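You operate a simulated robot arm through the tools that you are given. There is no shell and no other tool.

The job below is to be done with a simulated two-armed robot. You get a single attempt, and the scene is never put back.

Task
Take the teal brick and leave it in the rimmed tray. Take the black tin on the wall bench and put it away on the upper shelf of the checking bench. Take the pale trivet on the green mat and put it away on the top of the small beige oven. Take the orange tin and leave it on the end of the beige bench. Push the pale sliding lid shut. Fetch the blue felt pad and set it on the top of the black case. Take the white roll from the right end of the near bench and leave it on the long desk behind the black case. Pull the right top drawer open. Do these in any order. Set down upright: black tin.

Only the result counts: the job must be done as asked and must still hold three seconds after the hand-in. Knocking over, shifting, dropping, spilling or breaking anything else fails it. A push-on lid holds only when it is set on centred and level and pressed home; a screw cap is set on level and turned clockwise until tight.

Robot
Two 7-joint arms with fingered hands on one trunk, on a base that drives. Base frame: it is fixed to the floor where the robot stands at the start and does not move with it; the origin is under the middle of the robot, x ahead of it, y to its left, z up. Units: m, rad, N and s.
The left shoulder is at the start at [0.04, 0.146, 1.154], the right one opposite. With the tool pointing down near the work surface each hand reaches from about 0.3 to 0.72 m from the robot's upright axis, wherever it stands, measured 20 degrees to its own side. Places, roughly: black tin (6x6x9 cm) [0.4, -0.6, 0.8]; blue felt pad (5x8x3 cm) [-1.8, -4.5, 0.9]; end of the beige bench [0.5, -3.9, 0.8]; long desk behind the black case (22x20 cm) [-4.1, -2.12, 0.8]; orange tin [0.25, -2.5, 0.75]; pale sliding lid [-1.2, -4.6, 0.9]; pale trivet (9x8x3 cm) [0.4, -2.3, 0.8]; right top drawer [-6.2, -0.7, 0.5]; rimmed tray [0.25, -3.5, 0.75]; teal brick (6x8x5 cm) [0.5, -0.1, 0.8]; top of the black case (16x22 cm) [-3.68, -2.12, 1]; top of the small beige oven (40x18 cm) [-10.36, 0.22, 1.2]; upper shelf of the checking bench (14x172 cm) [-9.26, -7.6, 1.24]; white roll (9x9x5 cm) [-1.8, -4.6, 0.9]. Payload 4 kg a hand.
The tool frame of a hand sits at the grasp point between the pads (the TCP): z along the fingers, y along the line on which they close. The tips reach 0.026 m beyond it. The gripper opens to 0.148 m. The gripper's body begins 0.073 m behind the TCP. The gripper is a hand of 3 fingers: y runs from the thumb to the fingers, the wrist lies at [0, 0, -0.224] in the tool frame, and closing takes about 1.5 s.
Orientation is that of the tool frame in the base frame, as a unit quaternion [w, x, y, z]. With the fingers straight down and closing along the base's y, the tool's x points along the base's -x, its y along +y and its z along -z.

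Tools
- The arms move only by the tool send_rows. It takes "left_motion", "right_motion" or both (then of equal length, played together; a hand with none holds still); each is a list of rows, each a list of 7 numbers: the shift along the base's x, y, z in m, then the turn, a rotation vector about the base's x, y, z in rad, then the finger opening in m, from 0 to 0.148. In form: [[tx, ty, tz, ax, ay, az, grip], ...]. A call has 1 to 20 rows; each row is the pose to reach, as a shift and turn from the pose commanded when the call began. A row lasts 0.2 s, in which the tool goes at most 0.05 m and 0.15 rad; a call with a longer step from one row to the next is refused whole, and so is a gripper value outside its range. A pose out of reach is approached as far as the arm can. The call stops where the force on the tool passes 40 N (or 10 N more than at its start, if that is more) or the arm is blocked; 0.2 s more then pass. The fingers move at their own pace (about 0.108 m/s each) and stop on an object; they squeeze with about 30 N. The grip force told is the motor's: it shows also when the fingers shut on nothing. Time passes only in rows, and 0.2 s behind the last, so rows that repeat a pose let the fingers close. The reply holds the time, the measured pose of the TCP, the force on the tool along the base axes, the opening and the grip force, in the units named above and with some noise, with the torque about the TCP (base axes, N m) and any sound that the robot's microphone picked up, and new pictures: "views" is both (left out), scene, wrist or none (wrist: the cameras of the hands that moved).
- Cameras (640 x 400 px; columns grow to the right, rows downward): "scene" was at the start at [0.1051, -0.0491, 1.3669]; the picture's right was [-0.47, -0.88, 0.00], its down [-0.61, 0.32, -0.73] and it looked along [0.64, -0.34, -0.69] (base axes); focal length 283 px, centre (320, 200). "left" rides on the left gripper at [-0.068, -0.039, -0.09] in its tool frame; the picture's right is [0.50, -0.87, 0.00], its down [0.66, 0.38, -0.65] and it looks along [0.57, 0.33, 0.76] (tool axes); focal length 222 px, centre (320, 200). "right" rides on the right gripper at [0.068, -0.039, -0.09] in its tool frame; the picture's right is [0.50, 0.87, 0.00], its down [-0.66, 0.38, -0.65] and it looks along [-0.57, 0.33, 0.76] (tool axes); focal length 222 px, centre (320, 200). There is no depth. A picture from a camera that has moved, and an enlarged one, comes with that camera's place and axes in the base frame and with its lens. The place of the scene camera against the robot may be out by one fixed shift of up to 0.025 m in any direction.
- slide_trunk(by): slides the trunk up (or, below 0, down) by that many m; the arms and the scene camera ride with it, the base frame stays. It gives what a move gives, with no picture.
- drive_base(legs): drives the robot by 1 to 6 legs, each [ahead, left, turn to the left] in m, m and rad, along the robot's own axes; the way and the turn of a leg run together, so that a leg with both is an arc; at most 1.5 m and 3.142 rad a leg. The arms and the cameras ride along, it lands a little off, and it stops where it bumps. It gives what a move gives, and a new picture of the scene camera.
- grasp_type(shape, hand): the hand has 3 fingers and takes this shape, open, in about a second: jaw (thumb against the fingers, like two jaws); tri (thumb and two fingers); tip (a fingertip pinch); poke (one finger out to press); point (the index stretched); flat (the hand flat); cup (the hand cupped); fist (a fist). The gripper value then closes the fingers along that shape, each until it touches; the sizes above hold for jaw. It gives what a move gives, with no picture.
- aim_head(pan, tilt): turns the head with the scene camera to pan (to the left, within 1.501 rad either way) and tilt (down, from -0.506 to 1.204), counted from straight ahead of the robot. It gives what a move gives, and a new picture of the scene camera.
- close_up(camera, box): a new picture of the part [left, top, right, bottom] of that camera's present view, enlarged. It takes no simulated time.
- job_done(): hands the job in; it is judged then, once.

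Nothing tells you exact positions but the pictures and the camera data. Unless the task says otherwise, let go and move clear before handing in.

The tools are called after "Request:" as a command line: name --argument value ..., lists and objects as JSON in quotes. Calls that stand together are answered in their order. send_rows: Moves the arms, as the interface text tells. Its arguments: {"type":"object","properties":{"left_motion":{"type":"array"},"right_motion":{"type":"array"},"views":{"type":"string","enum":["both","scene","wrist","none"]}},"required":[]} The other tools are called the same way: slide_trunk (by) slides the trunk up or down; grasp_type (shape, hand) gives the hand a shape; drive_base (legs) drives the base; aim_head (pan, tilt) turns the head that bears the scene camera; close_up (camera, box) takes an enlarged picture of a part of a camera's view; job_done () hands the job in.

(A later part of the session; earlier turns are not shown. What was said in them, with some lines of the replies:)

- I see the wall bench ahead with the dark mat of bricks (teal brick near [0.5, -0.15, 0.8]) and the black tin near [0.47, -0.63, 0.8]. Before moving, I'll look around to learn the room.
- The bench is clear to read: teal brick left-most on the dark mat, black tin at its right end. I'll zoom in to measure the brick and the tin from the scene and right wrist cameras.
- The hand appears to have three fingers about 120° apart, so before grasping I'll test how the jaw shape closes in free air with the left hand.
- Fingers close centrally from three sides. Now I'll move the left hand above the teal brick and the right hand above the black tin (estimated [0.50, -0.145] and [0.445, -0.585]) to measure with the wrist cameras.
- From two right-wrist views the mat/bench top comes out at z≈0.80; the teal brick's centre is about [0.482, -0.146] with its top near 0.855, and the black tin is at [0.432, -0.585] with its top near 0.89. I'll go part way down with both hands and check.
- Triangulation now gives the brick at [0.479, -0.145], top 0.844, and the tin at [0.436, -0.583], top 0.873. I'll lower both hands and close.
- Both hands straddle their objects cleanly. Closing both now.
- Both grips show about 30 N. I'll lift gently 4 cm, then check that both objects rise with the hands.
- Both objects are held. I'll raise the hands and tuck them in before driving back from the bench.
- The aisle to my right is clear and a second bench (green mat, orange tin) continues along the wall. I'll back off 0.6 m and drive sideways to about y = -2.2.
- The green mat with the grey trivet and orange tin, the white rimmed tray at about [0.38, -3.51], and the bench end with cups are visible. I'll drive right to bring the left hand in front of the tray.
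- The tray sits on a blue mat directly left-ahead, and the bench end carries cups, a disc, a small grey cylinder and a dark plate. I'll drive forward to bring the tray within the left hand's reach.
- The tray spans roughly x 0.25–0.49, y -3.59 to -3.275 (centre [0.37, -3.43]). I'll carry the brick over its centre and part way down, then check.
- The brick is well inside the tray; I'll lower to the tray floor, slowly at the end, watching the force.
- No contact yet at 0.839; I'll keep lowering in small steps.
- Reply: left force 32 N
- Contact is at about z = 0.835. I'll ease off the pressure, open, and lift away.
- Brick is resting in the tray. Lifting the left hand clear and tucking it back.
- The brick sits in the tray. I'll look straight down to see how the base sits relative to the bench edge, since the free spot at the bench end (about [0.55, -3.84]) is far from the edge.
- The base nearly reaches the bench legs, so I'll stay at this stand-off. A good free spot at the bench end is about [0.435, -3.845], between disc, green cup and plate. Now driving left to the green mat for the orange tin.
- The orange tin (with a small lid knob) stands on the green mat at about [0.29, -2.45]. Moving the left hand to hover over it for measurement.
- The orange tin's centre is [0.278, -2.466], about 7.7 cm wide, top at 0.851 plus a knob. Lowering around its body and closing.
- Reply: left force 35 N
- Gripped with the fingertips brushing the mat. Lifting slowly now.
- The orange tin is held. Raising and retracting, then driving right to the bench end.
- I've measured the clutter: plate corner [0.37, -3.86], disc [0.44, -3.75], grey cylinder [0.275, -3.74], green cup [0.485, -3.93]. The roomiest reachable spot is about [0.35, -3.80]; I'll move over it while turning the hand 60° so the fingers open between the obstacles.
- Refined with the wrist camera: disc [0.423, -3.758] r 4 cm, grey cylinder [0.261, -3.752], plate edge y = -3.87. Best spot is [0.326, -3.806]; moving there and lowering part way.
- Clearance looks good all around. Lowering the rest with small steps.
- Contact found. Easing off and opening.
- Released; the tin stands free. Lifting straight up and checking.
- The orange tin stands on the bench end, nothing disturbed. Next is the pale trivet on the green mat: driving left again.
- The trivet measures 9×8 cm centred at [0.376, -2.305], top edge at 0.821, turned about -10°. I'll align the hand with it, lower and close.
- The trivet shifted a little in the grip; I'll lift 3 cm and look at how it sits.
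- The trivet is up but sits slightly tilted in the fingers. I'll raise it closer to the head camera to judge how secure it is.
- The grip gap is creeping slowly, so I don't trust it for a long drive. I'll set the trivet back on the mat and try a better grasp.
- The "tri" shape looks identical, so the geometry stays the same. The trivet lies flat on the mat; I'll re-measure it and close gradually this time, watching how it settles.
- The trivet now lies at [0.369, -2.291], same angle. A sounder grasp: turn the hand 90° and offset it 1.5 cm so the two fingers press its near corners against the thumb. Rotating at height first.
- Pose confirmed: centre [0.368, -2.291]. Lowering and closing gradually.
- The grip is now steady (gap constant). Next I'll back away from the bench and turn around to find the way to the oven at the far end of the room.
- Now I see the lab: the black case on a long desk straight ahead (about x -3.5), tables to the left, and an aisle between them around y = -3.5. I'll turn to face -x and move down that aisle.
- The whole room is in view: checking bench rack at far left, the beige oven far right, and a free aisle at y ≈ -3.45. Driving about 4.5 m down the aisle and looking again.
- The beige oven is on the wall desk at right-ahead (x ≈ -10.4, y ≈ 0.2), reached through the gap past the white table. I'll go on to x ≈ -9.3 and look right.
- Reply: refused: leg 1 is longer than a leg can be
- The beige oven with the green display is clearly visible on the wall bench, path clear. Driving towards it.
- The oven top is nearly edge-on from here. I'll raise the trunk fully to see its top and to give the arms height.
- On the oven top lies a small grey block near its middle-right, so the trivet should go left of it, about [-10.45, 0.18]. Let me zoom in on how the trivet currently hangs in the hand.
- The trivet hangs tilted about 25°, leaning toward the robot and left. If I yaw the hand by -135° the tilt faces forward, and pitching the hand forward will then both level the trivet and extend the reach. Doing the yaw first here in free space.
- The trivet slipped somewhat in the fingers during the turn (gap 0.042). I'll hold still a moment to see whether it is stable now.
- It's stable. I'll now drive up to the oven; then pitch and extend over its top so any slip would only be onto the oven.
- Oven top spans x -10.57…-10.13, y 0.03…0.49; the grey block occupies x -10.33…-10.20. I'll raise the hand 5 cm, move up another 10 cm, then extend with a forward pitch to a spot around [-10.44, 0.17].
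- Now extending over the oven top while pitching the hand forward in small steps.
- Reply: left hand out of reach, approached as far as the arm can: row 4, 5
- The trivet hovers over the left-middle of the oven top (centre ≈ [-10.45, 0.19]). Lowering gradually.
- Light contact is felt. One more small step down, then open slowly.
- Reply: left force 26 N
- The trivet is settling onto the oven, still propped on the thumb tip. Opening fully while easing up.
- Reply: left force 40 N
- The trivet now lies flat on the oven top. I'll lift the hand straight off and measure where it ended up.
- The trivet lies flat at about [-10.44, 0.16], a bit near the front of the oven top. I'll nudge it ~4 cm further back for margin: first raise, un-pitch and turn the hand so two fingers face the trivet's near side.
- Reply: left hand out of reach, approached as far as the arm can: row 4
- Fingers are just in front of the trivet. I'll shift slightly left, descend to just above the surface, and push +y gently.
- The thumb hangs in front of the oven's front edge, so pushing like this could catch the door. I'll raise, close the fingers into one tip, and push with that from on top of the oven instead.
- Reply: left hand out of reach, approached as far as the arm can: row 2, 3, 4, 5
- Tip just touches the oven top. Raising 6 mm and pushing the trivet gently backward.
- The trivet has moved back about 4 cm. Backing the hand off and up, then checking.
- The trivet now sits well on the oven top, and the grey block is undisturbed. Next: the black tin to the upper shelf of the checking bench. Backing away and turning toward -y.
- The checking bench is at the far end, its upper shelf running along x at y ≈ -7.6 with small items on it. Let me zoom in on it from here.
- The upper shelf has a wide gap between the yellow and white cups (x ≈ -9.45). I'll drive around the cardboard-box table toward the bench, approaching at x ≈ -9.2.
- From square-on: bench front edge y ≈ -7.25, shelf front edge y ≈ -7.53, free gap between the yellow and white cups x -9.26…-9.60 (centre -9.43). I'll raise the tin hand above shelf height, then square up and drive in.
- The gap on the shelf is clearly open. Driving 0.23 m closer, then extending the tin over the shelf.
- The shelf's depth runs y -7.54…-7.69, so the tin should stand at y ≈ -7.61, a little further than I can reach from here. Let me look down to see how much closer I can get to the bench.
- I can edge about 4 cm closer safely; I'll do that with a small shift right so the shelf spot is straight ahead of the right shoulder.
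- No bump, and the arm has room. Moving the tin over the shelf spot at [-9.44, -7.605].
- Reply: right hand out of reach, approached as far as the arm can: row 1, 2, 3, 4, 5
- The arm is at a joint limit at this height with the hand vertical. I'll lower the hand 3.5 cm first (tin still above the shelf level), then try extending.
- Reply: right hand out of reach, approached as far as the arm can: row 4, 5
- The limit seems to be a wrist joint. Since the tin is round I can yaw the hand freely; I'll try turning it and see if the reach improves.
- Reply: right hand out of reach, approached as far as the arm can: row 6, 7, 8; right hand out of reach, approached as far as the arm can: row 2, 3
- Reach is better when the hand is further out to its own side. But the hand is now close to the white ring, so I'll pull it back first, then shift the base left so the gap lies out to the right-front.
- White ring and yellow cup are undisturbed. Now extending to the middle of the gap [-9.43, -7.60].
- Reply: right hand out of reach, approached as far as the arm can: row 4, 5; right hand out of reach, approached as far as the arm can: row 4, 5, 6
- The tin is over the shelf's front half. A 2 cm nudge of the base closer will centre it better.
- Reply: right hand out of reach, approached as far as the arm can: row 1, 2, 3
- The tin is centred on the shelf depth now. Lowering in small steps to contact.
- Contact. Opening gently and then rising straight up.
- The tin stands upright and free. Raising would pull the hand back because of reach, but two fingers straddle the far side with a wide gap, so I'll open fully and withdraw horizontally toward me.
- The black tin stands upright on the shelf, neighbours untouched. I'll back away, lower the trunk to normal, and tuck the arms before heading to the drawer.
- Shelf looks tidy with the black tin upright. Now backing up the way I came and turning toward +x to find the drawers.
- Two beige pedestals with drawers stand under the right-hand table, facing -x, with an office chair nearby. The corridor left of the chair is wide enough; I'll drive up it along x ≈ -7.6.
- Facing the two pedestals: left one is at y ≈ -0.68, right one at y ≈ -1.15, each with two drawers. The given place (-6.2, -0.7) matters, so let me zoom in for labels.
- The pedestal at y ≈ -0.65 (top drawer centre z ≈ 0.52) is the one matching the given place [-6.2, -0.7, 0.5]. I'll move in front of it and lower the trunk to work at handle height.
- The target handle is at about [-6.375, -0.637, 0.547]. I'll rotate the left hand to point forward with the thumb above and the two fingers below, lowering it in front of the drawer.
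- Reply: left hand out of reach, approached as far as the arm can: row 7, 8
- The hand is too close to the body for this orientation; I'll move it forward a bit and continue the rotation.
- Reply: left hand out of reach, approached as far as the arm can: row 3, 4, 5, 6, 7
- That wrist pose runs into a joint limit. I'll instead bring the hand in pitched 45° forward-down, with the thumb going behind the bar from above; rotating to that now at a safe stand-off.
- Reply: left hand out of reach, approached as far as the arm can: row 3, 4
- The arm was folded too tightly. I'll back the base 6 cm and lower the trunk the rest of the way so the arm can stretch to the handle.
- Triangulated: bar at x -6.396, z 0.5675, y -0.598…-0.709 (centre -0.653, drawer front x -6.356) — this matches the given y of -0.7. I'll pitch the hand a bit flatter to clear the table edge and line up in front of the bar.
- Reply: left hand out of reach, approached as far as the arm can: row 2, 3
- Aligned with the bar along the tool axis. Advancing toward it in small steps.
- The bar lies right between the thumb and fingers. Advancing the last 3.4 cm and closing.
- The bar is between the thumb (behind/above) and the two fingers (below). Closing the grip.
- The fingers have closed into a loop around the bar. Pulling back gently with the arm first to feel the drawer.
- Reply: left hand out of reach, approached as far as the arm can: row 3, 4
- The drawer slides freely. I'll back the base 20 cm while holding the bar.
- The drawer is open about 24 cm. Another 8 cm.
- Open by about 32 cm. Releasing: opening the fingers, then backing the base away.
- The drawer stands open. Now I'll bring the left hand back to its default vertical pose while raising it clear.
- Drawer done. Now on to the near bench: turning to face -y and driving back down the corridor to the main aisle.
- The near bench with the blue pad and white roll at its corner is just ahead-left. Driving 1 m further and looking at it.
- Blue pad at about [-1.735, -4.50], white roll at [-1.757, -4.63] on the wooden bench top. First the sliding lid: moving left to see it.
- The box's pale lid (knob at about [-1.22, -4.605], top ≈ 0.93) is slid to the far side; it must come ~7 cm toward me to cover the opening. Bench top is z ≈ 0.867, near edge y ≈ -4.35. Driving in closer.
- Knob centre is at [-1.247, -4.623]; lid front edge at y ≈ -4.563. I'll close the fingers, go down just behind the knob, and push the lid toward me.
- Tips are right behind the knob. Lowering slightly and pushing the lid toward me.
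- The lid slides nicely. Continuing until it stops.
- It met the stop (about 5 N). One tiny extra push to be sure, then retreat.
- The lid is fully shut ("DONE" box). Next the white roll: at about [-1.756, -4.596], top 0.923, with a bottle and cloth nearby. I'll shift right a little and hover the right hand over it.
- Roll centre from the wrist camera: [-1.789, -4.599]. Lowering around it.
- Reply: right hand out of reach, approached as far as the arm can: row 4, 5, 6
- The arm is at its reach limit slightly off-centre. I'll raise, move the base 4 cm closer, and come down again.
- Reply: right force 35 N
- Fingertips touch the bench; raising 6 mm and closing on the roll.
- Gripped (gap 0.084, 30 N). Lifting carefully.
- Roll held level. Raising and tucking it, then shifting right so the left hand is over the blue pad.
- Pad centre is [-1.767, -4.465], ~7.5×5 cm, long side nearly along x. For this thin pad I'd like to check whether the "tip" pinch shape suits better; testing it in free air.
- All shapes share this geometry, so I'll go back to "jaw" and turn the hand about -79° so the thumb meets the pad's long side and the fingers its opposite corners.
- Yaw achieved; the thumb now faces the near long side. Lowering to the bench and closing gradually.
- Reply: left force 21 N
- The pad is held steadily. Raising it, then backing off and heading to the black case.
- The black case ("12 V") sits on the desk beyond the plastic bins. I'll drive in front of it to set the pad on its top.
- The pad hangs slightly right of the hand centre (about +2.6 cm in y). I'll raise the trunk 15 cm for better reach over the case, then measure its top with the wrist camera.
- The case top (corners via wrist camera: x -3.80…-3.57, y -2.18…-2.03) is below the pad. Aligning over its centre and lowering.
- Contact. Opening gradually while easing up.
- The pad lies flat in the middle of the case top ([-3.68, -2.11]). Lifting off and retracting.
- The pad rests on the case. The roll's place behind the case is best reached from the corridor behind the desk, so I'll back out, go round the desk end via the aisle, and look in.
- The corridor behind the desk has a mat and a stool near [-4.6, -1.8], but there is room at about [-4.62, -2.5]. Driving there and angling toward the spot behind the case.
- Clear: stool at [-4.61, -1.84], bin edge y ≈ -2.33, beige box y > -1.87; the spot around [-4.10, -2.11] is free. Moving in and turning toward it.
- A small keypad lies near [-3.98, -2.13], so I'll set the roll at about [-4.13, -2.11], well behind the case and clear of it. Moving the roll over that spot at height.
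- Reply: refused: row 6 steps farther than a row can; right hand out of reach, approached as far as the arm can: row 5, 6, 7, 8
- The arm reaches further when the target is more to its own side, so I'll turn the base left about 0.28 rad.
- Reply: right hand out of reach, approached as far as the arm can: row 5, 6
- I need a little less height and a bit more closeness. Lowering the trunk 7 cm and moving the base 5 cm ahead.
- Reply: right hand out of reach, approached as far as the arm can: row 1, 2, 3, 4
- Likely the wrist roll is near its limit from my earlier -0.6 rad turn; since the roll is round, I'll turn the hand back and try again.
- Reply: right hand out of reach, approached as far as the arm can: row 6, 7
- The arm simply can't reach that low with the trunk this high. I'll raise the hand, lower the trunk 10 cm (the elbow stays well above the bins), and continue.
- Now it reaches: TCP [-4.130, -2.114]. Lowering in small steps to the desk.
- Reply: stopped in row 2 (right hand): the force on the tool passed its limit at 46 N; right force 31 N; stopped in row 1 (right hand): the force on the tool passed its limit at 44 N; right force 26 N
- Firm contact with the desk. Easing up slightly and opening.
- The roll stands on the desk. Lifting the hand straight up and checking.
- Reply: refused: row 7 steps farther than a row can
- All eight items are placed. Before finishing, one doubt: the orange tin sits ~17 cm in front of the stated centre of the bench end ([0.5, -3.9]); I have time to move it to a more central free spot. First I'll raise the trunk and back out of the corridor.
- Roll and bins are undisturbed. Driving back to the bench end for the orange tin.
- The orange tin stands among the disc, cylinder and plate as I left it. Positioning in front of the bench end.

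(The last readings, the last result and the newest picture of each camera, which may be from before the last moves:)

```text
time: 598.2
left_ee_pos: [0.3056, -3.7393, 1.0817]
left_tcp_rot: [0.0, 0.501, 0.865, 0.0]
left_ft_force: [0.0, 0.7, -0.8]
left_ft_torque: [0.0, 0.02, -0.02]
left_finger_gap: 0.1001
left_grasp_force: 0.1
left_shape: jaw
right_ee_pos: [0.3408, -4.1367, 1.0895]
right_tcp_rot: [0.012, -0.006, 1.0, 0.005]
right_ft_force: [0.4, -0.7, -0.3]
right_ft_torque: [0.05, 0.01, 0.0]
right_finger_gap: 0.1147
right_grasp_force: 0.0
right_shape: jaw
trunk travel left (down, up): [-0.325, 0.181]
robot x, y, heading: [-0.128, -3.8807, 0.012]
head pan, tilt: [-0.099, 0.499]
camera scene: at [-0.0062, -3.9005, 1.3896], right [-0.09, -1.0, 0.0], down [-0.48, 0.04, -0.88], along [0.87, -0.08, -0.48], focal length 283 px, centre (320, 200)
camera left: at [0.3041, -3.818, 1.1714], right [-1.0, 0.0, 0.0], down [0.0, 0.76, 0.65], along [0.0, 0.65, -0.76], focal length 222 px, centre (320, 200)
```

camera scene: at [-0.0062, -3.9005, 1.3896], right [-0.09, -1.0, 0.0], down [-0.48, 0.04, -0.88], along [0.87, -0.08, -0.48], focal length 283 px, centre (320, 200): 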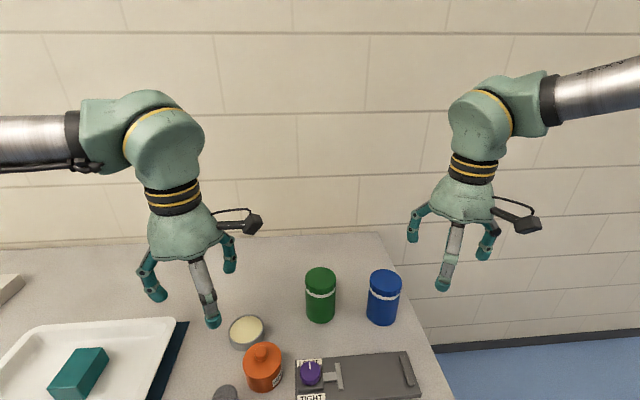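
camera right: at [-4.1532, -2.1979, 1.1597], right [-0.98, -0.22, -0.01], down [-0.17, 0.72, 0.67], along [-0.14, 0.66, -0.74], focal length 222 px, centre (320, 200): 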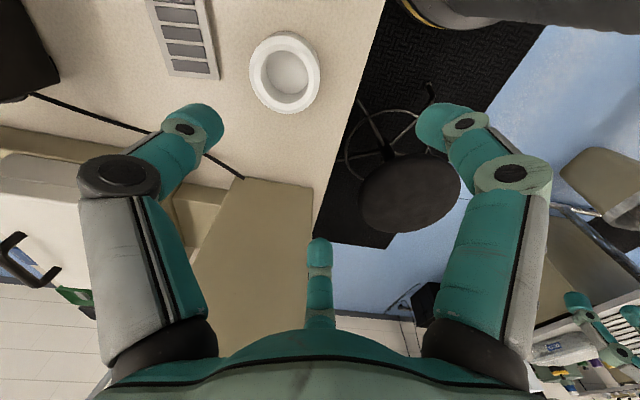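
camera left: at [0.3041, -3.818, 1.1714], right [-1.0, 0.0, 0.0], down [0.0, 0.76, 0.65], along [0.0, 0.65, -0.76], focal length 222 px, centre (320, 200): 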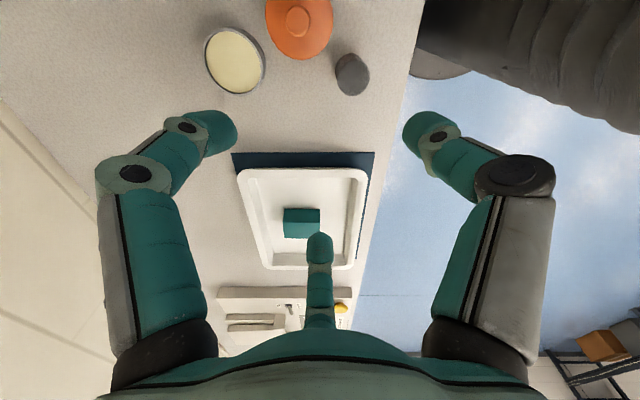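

Tin at [0.327, -3.808]. Moving above it with the fingers aligned to the free gaps, then checking alignment.

Request:
send_rows --left_motion '[[0.008, -0.025, 0, 0, 0, 0, 0.11], [0.016, -0.05, 0, 0, 0, 0, 0.11], [0.022, -0.0674, -0.03, 0, 0, 0, 0.11], [0.022, -0.0674, -0.07, 0, 0, 0, 0.11], [0.022, -0.0674, -0.1, 0, 0, 0, 0.11]]' --views "wrist"

Request:
close_up --camera "left" --box '[180, 0, 460, 200]'

```text
time: 599.4
left_ee_pos: [0.3251, -3.8081, 0.9818]
left_tcp_rot: [0.0, 0.502, 0.865, 0.0]
left_ft_force: [-0.8, 0.4, -0.2]
left_ft_torque: [0.01, 0.0, 0.0]
left_finger_gap: 0.1095
left_grasp_force: 0.1
left_shape: jaw
right_ee_pos: [0.3411, -4.1368, 1.0903]
right_tcp_rot: [0.012, -0.006, 1.0, 0.005]
right_ft_force: [-0.1, -0.2, 0.2]
right_ft_torque: [0.02, -0.01, 0.01]
right_finger_gap: 0.1147
right_grasp_force: 0.1
right_shape: jaw
trunk travel left (down, up): [-0.325, 0.181]
robot x, y, heading: [-0.13, -3.8866, 0.013]
head pan, tilt: [-0.099, 0.499]
camera left: at [0.3252, -3.8873, 1.071], right [-1.0, 0.0, 0.0], down [0.0, 0.76, 0.65], along [0.0, 0.65, -0.76], focal length 222 px, centre (320, 200)
```

left: 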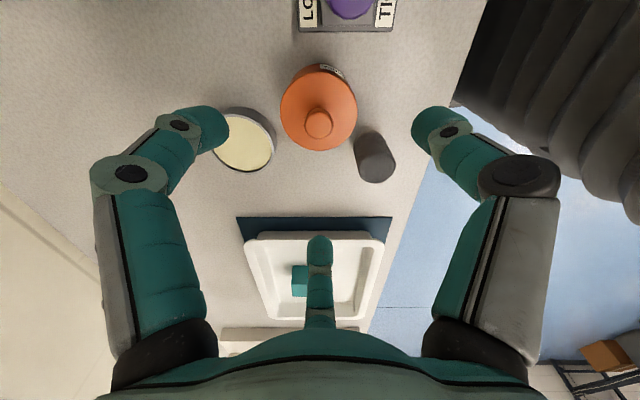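

```text
2.00 times, centred on (320, 100) of left
camera zoom: at [0.3252, -3.8873, 1.071], right [-1.0, 0.0, 0.0], down [0.0, 0.76, 0.65], along [0.0, 0.65, -0.76], focal length 444 px, centre (320, 400)
```

zoom: 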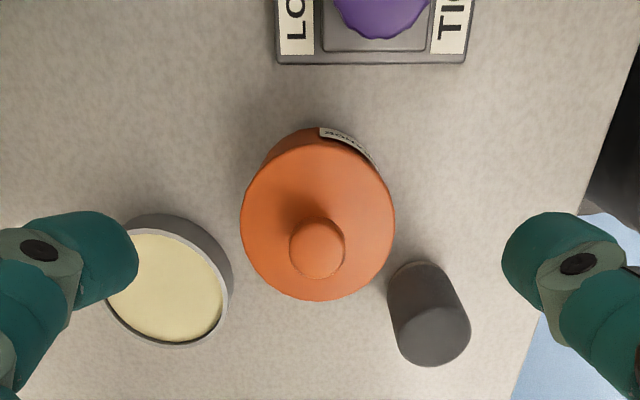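

Alignment is good (tin centre [0.327, -3.813]). Descending around it.

Request:
send_rows --left_motion '[[0.0016, -0.0045, -0.04, 0, 0, 0, 0.11], [0.0016, -0.0045, -0.08, 0, 0, 0, 0.11], [0.0016, -0.0045, -0.12, 0, 0, 0, 0.11], [0.0016, -0.0045, -0.142, 0, 0, 0, 0.11], [0.0016, -0.0045, -0.15, 0, 0, 0, 0.11], [0.0016, -0.0045, -0.15, 0, 0, 0, 0.11]]' --views "both"

```text
time: 600.8
left_ee_pos: [0.3266, -3.8129, 0.8331]
left_tcp_rot: [0.0, 0.502, 0.865, 0.0]
left_ft_force: [-1.0, -1.1, 0.2]
left_ft_torque: [0.01, 0.0, 0.01]
left_finger_gap: 0.1095
left_grasp_force: 0.1
left_shape: jaw
right_ee_pos: [0.3417, -4.1376, 1.0893]
right_tcp_rot: [0.011, -0.006, 1.0, 0.005]
right_ft_force: [-0.3, 0.2, 0.4]
right_ft_torque: [0.0, 0.02, 0.0]
right_finger_gap: 0.1149
right_grasp_force: 0.0
right_shape: jaw
trunk travel left (down, up): [-0.325, 0.181]
robot x, y, heading: [-0.1281, -3.8843, 0.014]
head pan, tilt: [-0.099, 0.499]
camera scene: at [-0.0065, -3.9006, 1.3896], right [-0.09, -1.0, 0.0], down [-0.48, 0.04, -0.88], along [0.87, -0.08, -0.48], focal length 283 px, centre (320, 200)
camera left: at [0.3263, -3.8915, 0.9221], right [-1.0, 0.01, 0.0], down [0.0, 0.76, 0.65], along [0.0, 0.65, -0.76], focal length 222 px, centre (320, 200)
```

scene: 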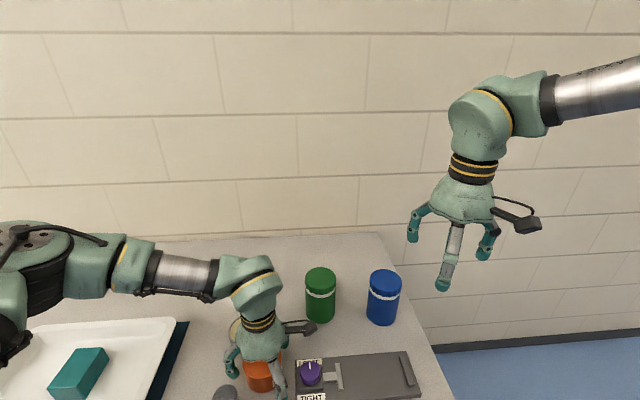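
left: 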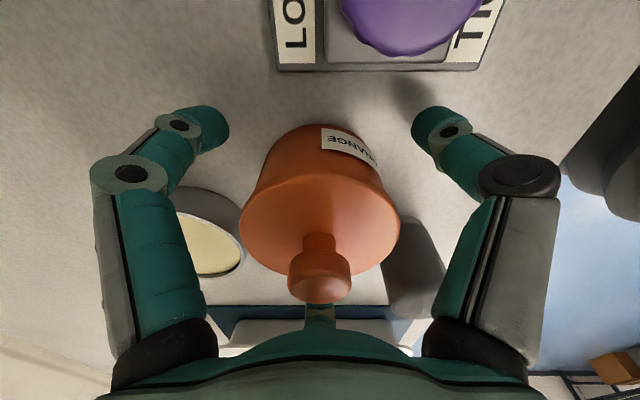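

Straddling the tin cleanly. Closing the grip and lifting straight up.

Request:
send_rows --left_motion '[[0, 0, 0, 0, 0, 0, 0.09], [0, 0, 0, 0, 0, 0, 0.07], [0, 0, 0, 0, 0, 0, 0.04], [0, 0, 0, 0, 0, 0, 0.0], [0, 0, 0, 0, 0, 0, 0.0], [0, 0, 0, 0, 0, 0, 0.0]]' --views "wrist"

```text
time: 602.2
left_ee_pos: [0.326, -3.8127, 0.832]
left_tcp_rot: [0.0, 0.503, 0.864, 0.0]
left_ft_force: [-0.4, -0.9, -0.5]
left_ft_torque: [-0.02, 0.04, -0.01]
left_finger_gap: 0.0632
left_grasp_force: 30.0
left_shape: jaw
right_ee_pos: [0.3413, -4.137, 1.0895]
right_tcp_rot: [0.012, -0.006, 1.0, 0.005]
right_ft_force: [-0.9, 0.3, -0.6]
right_ft_torque: [0.02, -0.02, 0.01]
right_finger_gap: 0.1146
right_grasp_force: 0.1
right_shape: jaw
trunk travel left (down, up): [-0.325, 0.181]
robot x, y, heading: [-0.1314, -3.8849, 0.012]
head pan, tilt: [-0.099, 0.499]
camera left: at [0.3263, -3.8915, 0.9223], right [-1.0, 0.01, 0.0], down [0.0, 0.76, 0.65], along [0.0, 0.65, -0.76], focal length 222 px, centre (320, 200)
```

left: 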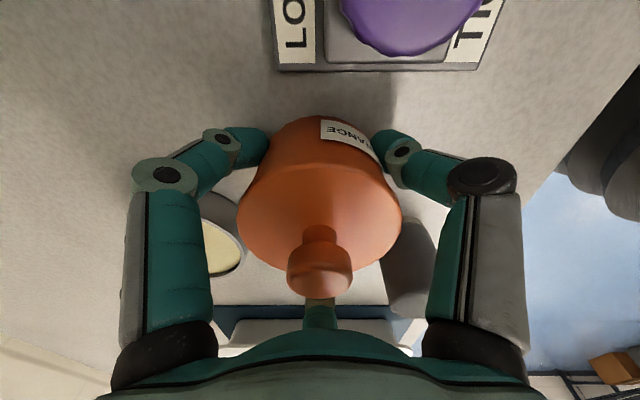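

Request:
send_rows --left_motion '[[0, 0, 0.01, 0, 0, 0, 0.0], [0, 0, 0.03, 0, 0, 0, 0.0], [0, 0, 0.07, 0, 0, 0, 0.0], [0, 0, 0.11, 0, 0, 0, 0.0], [0, 0, 0.15, 0, 0, 0, 0.0], [0, 0, 0.19, 0, 0, 0, 0.0], [0, 0, 0.22, 0, 0, 0, 0.0]]' --views "both"

Request:
close_up --camera "left" --box '[0, 0, 640, 400]'

```text
time: 603.8
left_ee_pos: [0.3253, -3.8119, 1.0525]
left_tcp_rot: [0.0, 0.502, 0.865, 0.0]
left_ft_force: [-0.7, 0.3, -1.7]
left_ft_torque: [0.02, 0.0, -0.01]
left_finger_gap: 0.0627
left_grasp_force: 29.9
left_shape: jaw
right_ee_pos: [0.34, -4.1379, 1.0901]
right_tcp_rot: [0.011, -0.006, 1.0, 0.004]
right_ft_force: [-0.1, 0.2, -0.1]
right_ft_torque: [0.03, -0.01, 0.0]
right_finger_gap: 0.1149
right_grasp_force: 0.1
right_shape: jaw
trunk travel left (down, up): [-0.325, 0.181]
robot x, y, heading: [-0.13, -3.8808, 0.014]
head pan, tilt: [-0.099, 0.499]
camera scene: at [-0.0069, -3.9008, 1.3896], right [-0.09, -1.0, 0.0], down [-0.48, 0.04, -0.88], along [0.87, -0.08, -0.48], focal length 283 px, centre (320, 200)
camera left: at [0.3254, -3.8905, 1.1422], right [-1.0, 0.01, 0.0], down [0.0, 0.76, 0.65], along [0.0, 0.65, -0.76], focal length 222 px, centre (320, 200)
```

scene: 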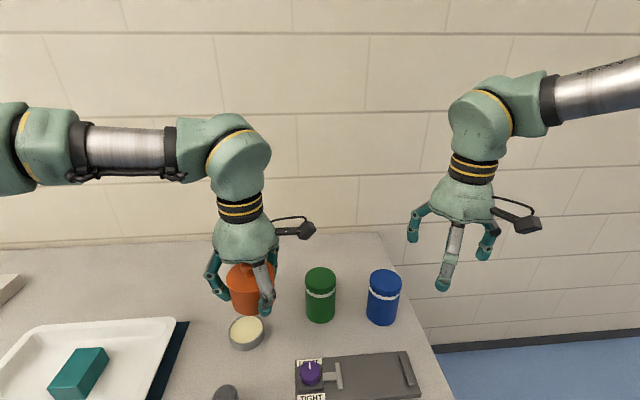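
left: 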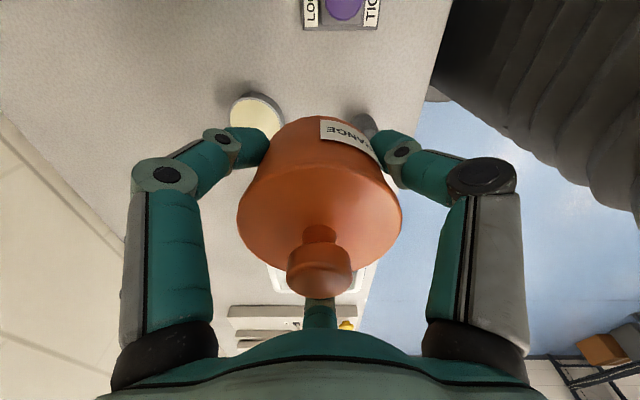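

```text
1.00 times, centred on (320, 200) of left (not enlarged: the box is as wide or as high as the picture)
camera zoom: at [0.3254, -3.8905, 1.1422], right [-1.0, 0.01, 0.0], down [0.0, 0.76, 0.65], along [0.0, 0.65, -0.76], focal length 222 px, centre (320, 200)
```

zoom: 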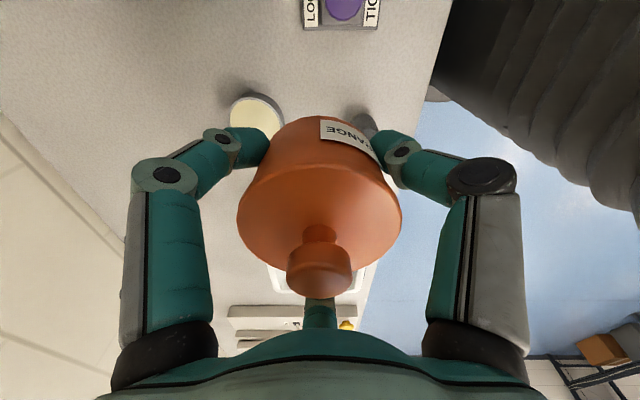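

The tin is held and its neighbours are untouched. I'll edge 4 cm closer, turn the hand so no finger faces the green cup, and carry the tin over the free area behind.

Request:
drive_base --legs '[[0.04, -0.02, -0.013]]'

Request:
send_rows --left_motion '[[0.02, 0, 0.01, 0, 0, 0.13, 0], [0.04, 0, 0.01, 0, 0, 0.26, 0], [0.06, 0, 0.01, 0, 0, 0.39, 0], [0.08, 0, 0.01, 0, 0, 0.52, 0], [0.1, 0, 0.01, 0, 0, 0.65, 0], [0.12, 0, 0.01, 0, 0, 0.78, 0], [0.14, 0, 0.01, 0, 0, 0.91, 0], [0.155, 0, 0.01, 0, 0, 1.04, 0], [0.17, 0, 0.01, 0, 0, 1.17, 0], [0.18, 0, 0.01, 0, 0, 1.27, 0]]' --views "both"

```text
time: 604.7
left_ee_pos: [0.3622, -3.8341, 1.054]
left_tcp_rot: [0.003, 0.508, 0.861, 0.0]
left_ft_force: [-1.8, 1.2, -2.2]
left_ft_torque: [0.0, -0.02, -0.02]
left_finger_gap: 0.0625
left_grasp_force: 30.5
left_shape: jaw
right_ee_pos: [0.3722, -4.161, 1.0929]
right_tcp_rot: [0.014, 0.001, 1.0, 0.004]
right_ft_force: [-1.3, -1.0, 0.0]
right_ft_torque: [-0.06, -0.07, 0.01]
right_finger_gap: 0.1145
right_grasp_force: 0.0
right_shape: jaw
trunk travel left (down, up): [-0.325, 0.181]
robot x, y, heading: [-0.0897, -3.9029, -0.0]
head pan, tilt: [-0.099, 0.499]
camera scene: at [0.027, -3.918, 1.3901], right [-0.1, -0.99, 0.0], down [-0.47, 0.05, -0.88], along [0.88, -0.09, -0.47], focal length 283 px, centre (320, 200)
```

scene: 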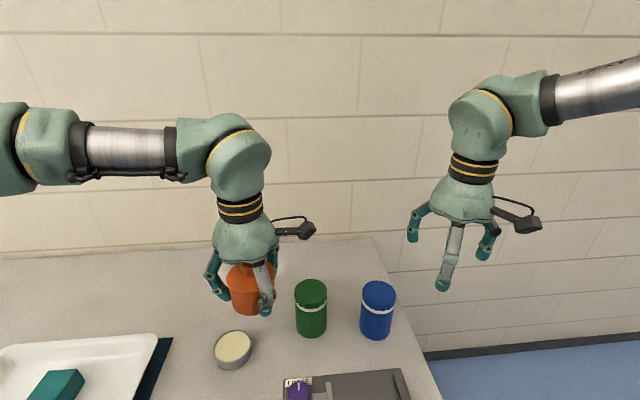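

```text
time: 606.9
left_ee_pos: [0.5462, -3.8356, 1.0597]
left_tcp_rot: [0.001, -0.102, 0.995, 0.002]
left_ft_force: [-0.1, 0.1, -1.3]
left_ft_torque: [-0.04, -0.02, -0.05]
left_finger_gap: 0.0625
left_grasp_force: 29.8
left_shape: jaw
right_ee_pos: [0.3773, -4.1633, 1.0915]
right_tcp_rot: [0.011, 0.001, 1.0, 0.004]
right_ft_force: [-0.3, -0.1, 0.1]
right_ft_torque: [0.01, 0.01, 0.07]
right_finger_gap: 0.1149
right_grasp_force: 0.1
right_shape: jaw
trunk travel left (down, up): [-0.325, 0.181]
robot x, y, heading: [-0.089, -3.9038, 0.001]
head pan, tilt: [-0.099, 0.499]
camera scene: at [0.0328, -3.9214, 1.3895], right [-0.1, -0.99, 0.0], down [-0.48, 0.05, -0.88], along [0.87, -0.09, -0.48], focal length 283 px, centre (320, 200)
camera left: at [0.621, -3.8619, 1.1497], right [-0.31, -0.95, 0.0], down [-0.72, 0.24, 0.65], along [-0.62, 0.21, -0.76], focal length 222 px, centre (320, 200)
```

scene: 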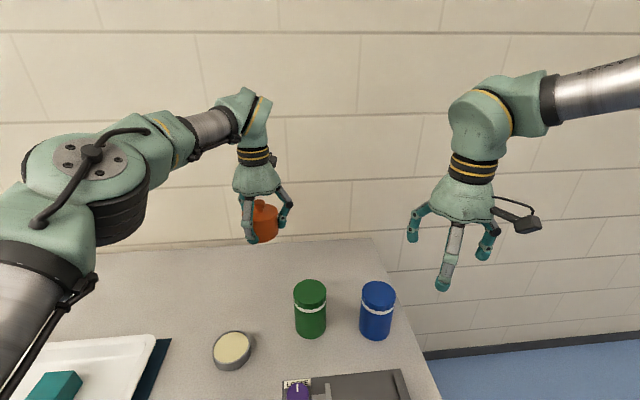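
left: 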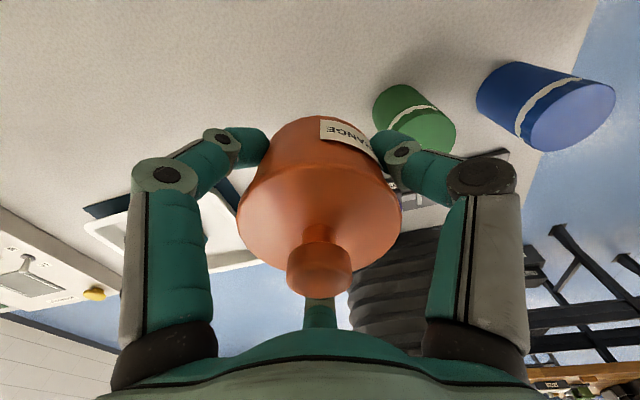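

The tin is over the free area behind the disc and cup. Fine-positioning to [0.565, -3.85] and lowering part way.

Request:
send_rows --left_motion '[[0.01, -0.007, 0, 0, 0, 0, 0], [0.019, -0.0145, -0.02, 0, 0, 0, 0], [0.019, -0.0145, -0.06, 0, 0, 0, 0], [0.019, -0.0145, -0.1, 0, 0, 0, 0], [0.019, -0.0145, -0.14, 0, 0, 0, 0], [0.019, -0.0145, -0.17, 0, 0, 0, 0]]' --views "both"

Request:
close_up --camera "scene" --box '[180, 210, 420, 360]'

```text
time: 608.3
left_ee_pos: [0.5653, -3.8498, 0.8931]
left_tcp_rot: [0.0, -0.102, 0.995, 0.001]
left_ft_force: [0.1, 0.3, -2.8]
left_ft_torque: [-0.03, 0.01, 0.01]
left_finger_gap: 0.0625
left_grasp_force: 29.8
left_shape: jaw
right_ee_pos: [0.3765, -4.1613, 1.0903]
right_tcp_rot: [0.011, 0.0, 1.0, 0.004]
right_ft_force: [0.0, 0.3, -0.5]
right_ft_torque: [0.03, -0.01, -0.01]
right_finger_gap: 0.1146
right_grasp_force: 0.1
right_shape: jaw
trunk travel left (down, up): [-0.325, 0.181]
robot x, y, heading: [-0.0916, -3.8998, -0.004]
head pan, tilt: [-0.099, 0.499]
camera scene: at [0.0332, -3.9206, 1.3895], right [-0.1, -0.99, 0.0], down [-0.48, 0.05, -0.88], along [0.87, -0.09, -0.48], focal length 283 px, centre (320, 200)
camera left: at [0.6394, -3.8751, 0.9831], right [-0.31, -0.95, 0.0], down [-0.72, 0.24, 0.65], along [-0.62, 0.2, -0.76], focal length 222 px, centre (320, 200)
```

scene: 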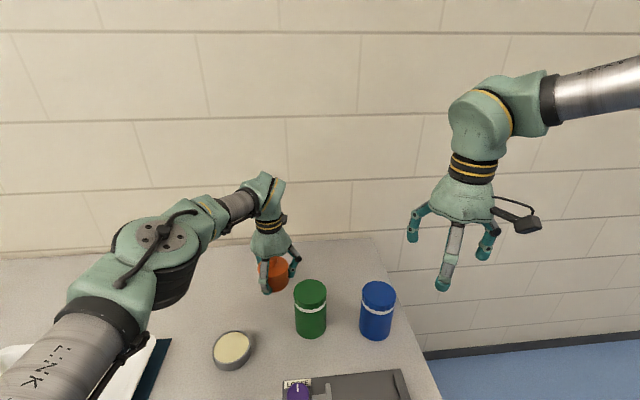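
left: 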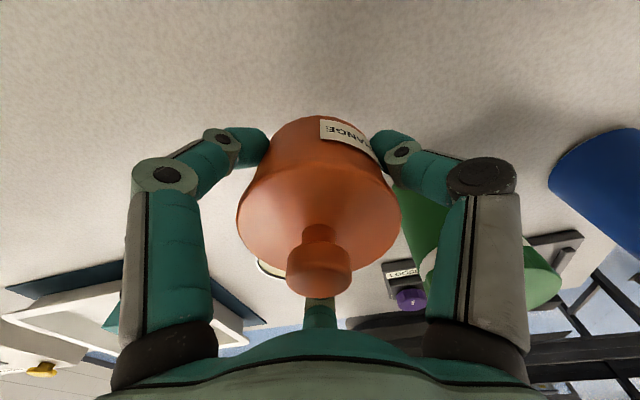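

```text
2.67 times, centred on (300, 285) of scene
camera zoom: at [0.0332, -3.9206, 1.3895], right [-0.1, -0.99, 0.0], down [-0.48, 0.05, -0.88], along [0.87, -0.09, -0.48], focal length 754 px, centre (373, -27)
```

zoom: 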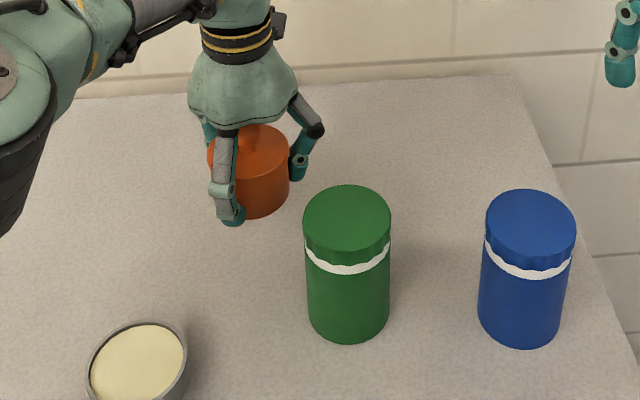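

Plenty of clearance to the green cup. Lowering the rest.

Request:
send_rows --left_motion '[[0, 0, -0.02, 0, 0, 0, 0], [0, 0, -0.04, 0, 0, 0, 0], [0, 0, -0.05, 0, 0, 0, 0], [0, 0, -0.054, 0, 0, 0, 0]]' --views "none"

Request:
send_rows --left_motion '[[0, 0, -0.004, 0, 0, 0, 0], [0, 0, -0.007, 0, 0, 0, 0]]' --views "none"

```text
time: 609.3
left_ee_pos: [0.565, -3.8513, 0.8386]
left_tcp_rot: [0.0, -0.102, 0.995, 0.0]
left_ft_force: [0.9, -0.9, -2.1]
left_ft_torque: [-0.01, 0.02, -0.05]
left_finger_gap: 0.0627
left_grasp_force: 30.4
left_shape: jaw
right_ee_pos: [0.3772, -4.1629, 1.0904]
right_tcp_rot: [0.011, 0.0, 1.0, 0.005]
right_ft_force: [0.2, 0.7, -0.4]
right_ft_torque: [-0.01, 0.05, 0.02]
right_finger_gap: 0.1148
right_grasp_force: 0.1
right_shape: jaw
trunk travel left (down, up): [-0.325, 0.181]
robot x, y, heading: [-0.0904, -3.9004, -0.003]
head pan, tilt: [-0.099, 0.499]
```

```text
time: 609.9
left_ee_pos: [0.5633, -3.8517, 0.8322]
left_tcp_rot: [0.001, -0.101, 0.995, 0.0]
left_ft_force: [0.6, -0.7, 1.7]
left_ft_torque: [-0.06, -0.03, 0.01]
left_finger_gap: 0.0628
left_grasp_force: 29.8
left_shape: jaw
right_ee_pos: [0.376, -4.1625, 1.0895]
right_tcp_rot: [0.013, 0.0, 1.0, 0.003]
right_ft_force: [0.3, -0.9, -0.5]
right_ft_torque: [0.01, -0.01, 0.01]
right_finger_gap: 0.1147
right_grasp_force: 0.0
right_shape: jaw
trunk travel left (down, up): [-0.325, 0.181]
robot x, y, heading: [-0.0876, -3.9009, -0.003]
head pan, tilt: [-0.099, 0.499]
```

Contact. Opening and lifting straight up.

Request:
send_rows --left_motion '[[0, 0, -0.001, 0, 0, 0, 0.0], [0, 0, 0.0, 0, 0, 0, 0.07], [0, 0, 0.001, 0, 0, 0, 0.085], [0, 0, 0.002, 0, 0, 0, 0.1], [0, 0, 0.002, 0, 0, 0, 0.1]]' --views "wrist"

Request:
send_rows --left_motion '[[0, 0, 0.02, 0, 0, 0, 0.1], [0, 0, 0.06, 0, 0, 0, 0.1], [0, 0, 0.1, 0, 0, 0, 0.1], [0, 0, 0.14, 0, 0, 0, 0.1], [0, 0, 0.18, 0, 0, 0, 0.1], [-0.01, 0, 0.22, 0, 0, 0, 0.1], [-0.04, 0.02, 0.25, 0, 0, 0, 0.1], [-0.08, 0.04, 0.26, 0, 0, 0, 0.1], [-0.12, 0.06, 0.26, 0, 0, 0, 0.1]]' --views "both"

Request:
close_up --camera "scene" --box '[180, 210, 440, 390]'

```text
time: 611.1
left_ee_pos: [0.5651, -3.8522, 0.8339]
left_tcp_rot: [0.0, -0.102, 0.995, 0.0]
left_ft_force: [0.3, -0.1, 0.5]
left_ft_torque: [0.02, 0.01, -0.02]
left_finger_gap: 0.0999
left_grasp_force: 0.1
left_shape: jaw
right_ee_pos: [0.3769, -4.1625, 1.0901]
right_tcp_rot: [0.012, 0.001, 1.0, 0.004]
right_ft_force: [0.0, -0.3, -0.2]
right_ft_torque: [0.02, -0.01, 0.0]
right_finger_gap: 0.1147
right_grasp_force: 0.1
right_shape: jaw
trunk travel left (down, up): [-0.325, 0.181]
robot x, y, heading: [-0.0894, -3.9004, 0.004]
head pan, tilt: [-0.099, 0.499]
camera left: at [0.6392, -3.8767, 0.9233], right [-0.31, -0.95, 0.0], down [-0.72, 0.24, 0.65], along [-0.62, 0.21, -0.76], focal length 222 px, centre (320, 200)
```

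left: 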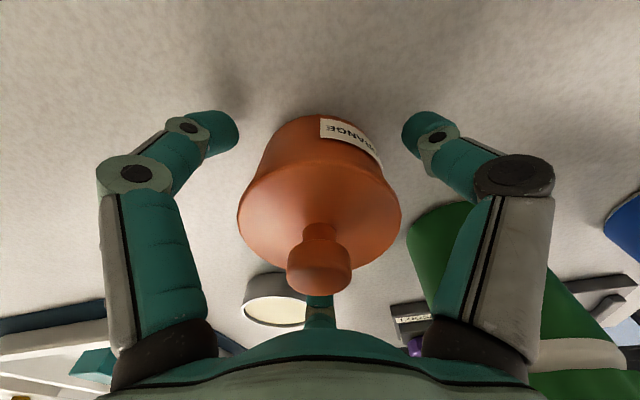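

```text
time: 613.1
left_ee_pos: [0.443, -3.791, 1.094]
left_tcp_rot: [0.001, -0.102, 0.995, -0.001]
left_ft_force: [0.0, 0.2, -0.4]
left_ft_torque: [0.0, 0.0, -0.02]
left_finger_gap: 0.0999
left_grasp_force: 0.1
left_shape: jaw
right_ee_pos: [0.3738, -4.1609, 1.0909]
right_tcp_rot: [0.012, 0.001, 1.0, 0.004]
right_ft_force: [-0.6, -0.7, 1.0]
right_ft_torque: [0.01, 0.0, 0.02]
right_finger_gap: 0.1146
right_grasp_force: 0.1
right_shape: jaw
trunk travel left (down, up): [-0.325, 0.181]
robot x, y, heading: [-0.0885, -3.9037, -0.001]
head pan, tilt: [-0.099, 0.499]
camera scene: at [0.0313, -3.9197, 1.3897], right [-0.1, -0.99, 0.0], down [-0.48, 0.05, -0.88], along [0.87, -0.09, -0.48], focal length 283 px, centre (320, 200)
camera left: at [0.5162, -3.8168, 1.1835], right [-0.31, -0.95, 0.0], down [-0.72, 0.24, 0.65], along [-0.62, 0.2, -0.76], focal length 222 px, centre (320, 200)
```

scene: 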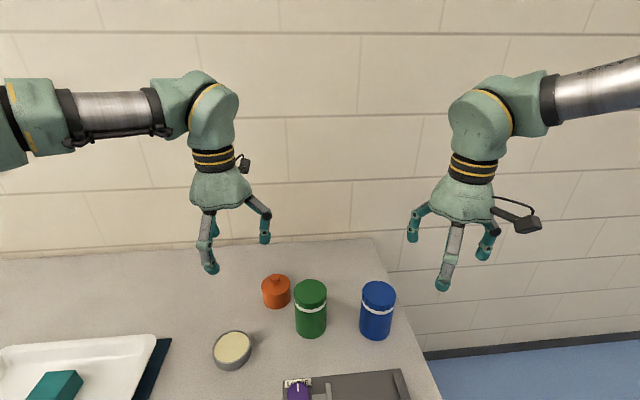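
left: 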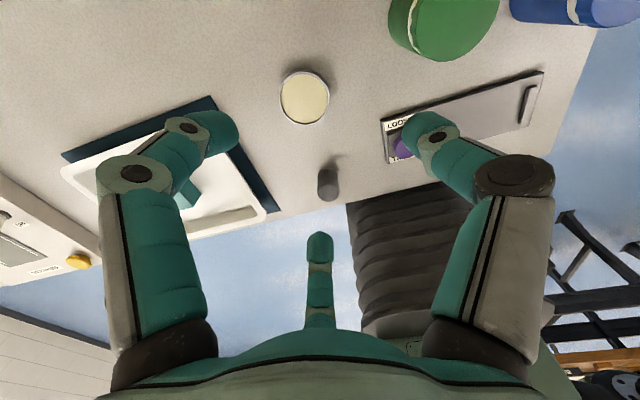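

```text
2.22 times, centred on (310, 300) of scene
camera zoom: at [0.0313, -3.9197, 1.3897], right [-0.1, -0.99, 0.0], down [-0.48, 0.05, -0.88], along [0.87, -0.09, -0.48], focal length 628 px, centre (342, -22)
```

zoom: 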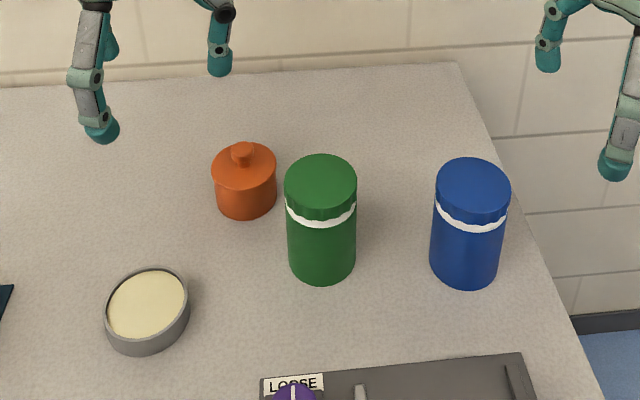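

The orange tin now stands upright near the stated centre of the bench end, with all neighbours in place. Backing away clear of everything.

Request:
drive_base --legs '[[-0.6, 0, 0]]'

Request:
aim_head --pan 0.0 --tilt 0.4

Request:
close_up --camera "scene" --box '[180, 150, 480, 280]'

```text
time: 616.4
left_ee_pos: [-0.1503, -3.7884, 1.0926]
left_tcp_rot: [0.0, -0.109, 0.994, 0.0]
left_ft_force: [0.0, 0.5, -0.8]
left_ft_torque: [-0.03, 0.01, 0.02]
left_finger_gap: 0.0996
left_grasp_force: 0.1
left_shape: jaw
right_ee_pos: [-0.2104, -4.1602, 1.0899]
right_tcp_rot: [0.012, -0.006, 1.0, 0.005]
right_ft_force: [0.5, -0.7, -0.1]
right_ft_torque: [-0.02, -0.04, 0.01]
right_finger_gap: 0.1147
right_grasp_force: 0.1
right_shape: jaw
trunk travel left (down, up): [-0.325, 0.181]
robot x, y, heading: [-0.6832, -3.9038, 0.009]
head pan, tilt: [-0.099, 0.499]
camera scene: at [-0.5581, -3.9233, 1.3895], right [-0.09, -1.0, 0.0], down [-0.48, 0.04, -0.88], along [0.87, -0.08, -0.48], focal length 283 px, centre (320, 200)
```

scene: 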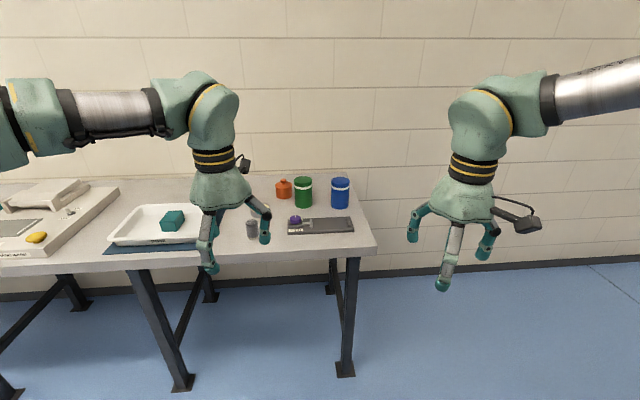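

```text
time: 617.1
left_ee_pos: [-0.1501, -3.7895, 1.0928]
left_tcp_rot: [0.0, -0.108, 0.994, 0.0]
left_ft_force: [0.3, -0.5, 0.0]
left_ft_torque: [-0.01, 0.03, -0.01]
left_finger_gap: 0.0998
left_grasp_force: 0.1
left_shape: jaw
right_ee_pos: [-0.2131, -4.16, 1.0917]
right_tcp_rot: [0.013, -0.006, 1.0, 0.005]
right_ft_force: [0.2, -0.7, -0.2]
right_ft_torque: [-0.02, 0.02, 0.02]
right_finger_gap: 0.1147
right_grasp_force: 0.0
right_shape: jaw
trunk travel left (down, up): [-0.325, 0.181]
robot x, y, heading: [-0.6806, -3.9052, 0.011]
head pan, tilt: [0.0, 0.4]
camera scene: at [-0.5572, -3.9143, 1.3987], right [0.01, -1.0, 0.0], down [-0.39, -0.01, -0.92], along [0.92, 0.01, -0.39], focal length 283 px, centre (320, 200)
```

scene: 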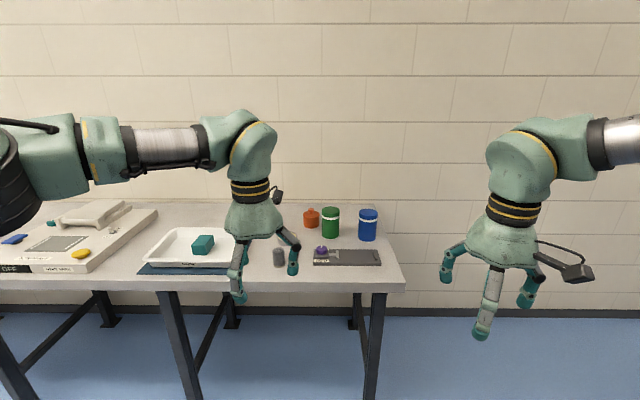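

```text
2.13 times, centred on (330, 215) of scene
camera zoom: at [-0.5572, -3.9143, 1.3987], right [0.01, -1.0, 0.0], down [-0.39, -0.01, -0.92], along [0.92, 0.01, -0.39], focal length 603 px, centre (299, 168)
```

zoom: 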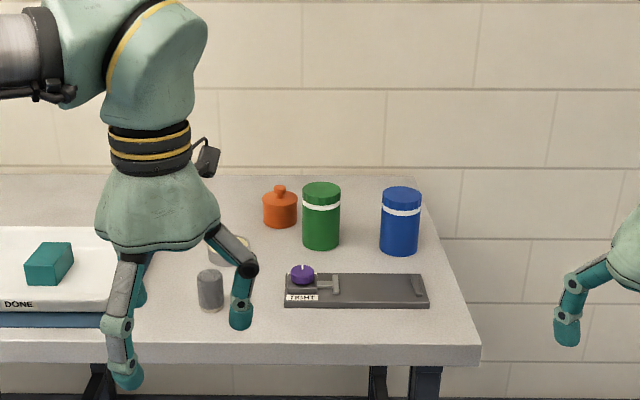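

Everything I can see here is in order: brick in the tray, orange tin on the bench end, hands empty and clear. When I last saw them, the other jobs were also done: black tin upright on the shelf, trivet on the oven, lid shut, pad on the case, roll behind it and drawer open. Handing in.

Request:
job_done

```text
The job is handed in.
```

I've handed in the job with all eight tasks carried out. No score came back, so the results below are from my last camera views.

- **Teal brick:** in the rimmed tray.
- **Black tin:** upright on the upper shelf of the checking bench, in the gap between the yellow cup and the white ring.
- **Pale trivet:** flat on top of the small beige oven, left of the grey block. I nudged it about 4 cm further back after setting it down.
- **Orange tin:** on the end of the beige bench. I moved it near the end to about [0.565, -3.85], because my first spot was about 20 cm from the given place.
- **Pale sliding lid:** pushed shut against its stop.
- **Blue felt pad:** flat in the middle of the black case's top.
- **White roll:** on the long desk behind the black case, at about [-4.12, -2.12].
- **Right top drawer:** pulled open about 32 cm.

The drawer is the least certain one. There were two sets of drawers side by side, and the one I opened is on the left when facing them. I chose it because its position matched the place you gave (y about -0.65, against -1.18 for the other).

I set the trivet back on the green mat once to get a better grip. I saw nothing else knocked or shifted, and both hands were empty and clear at hand-in.
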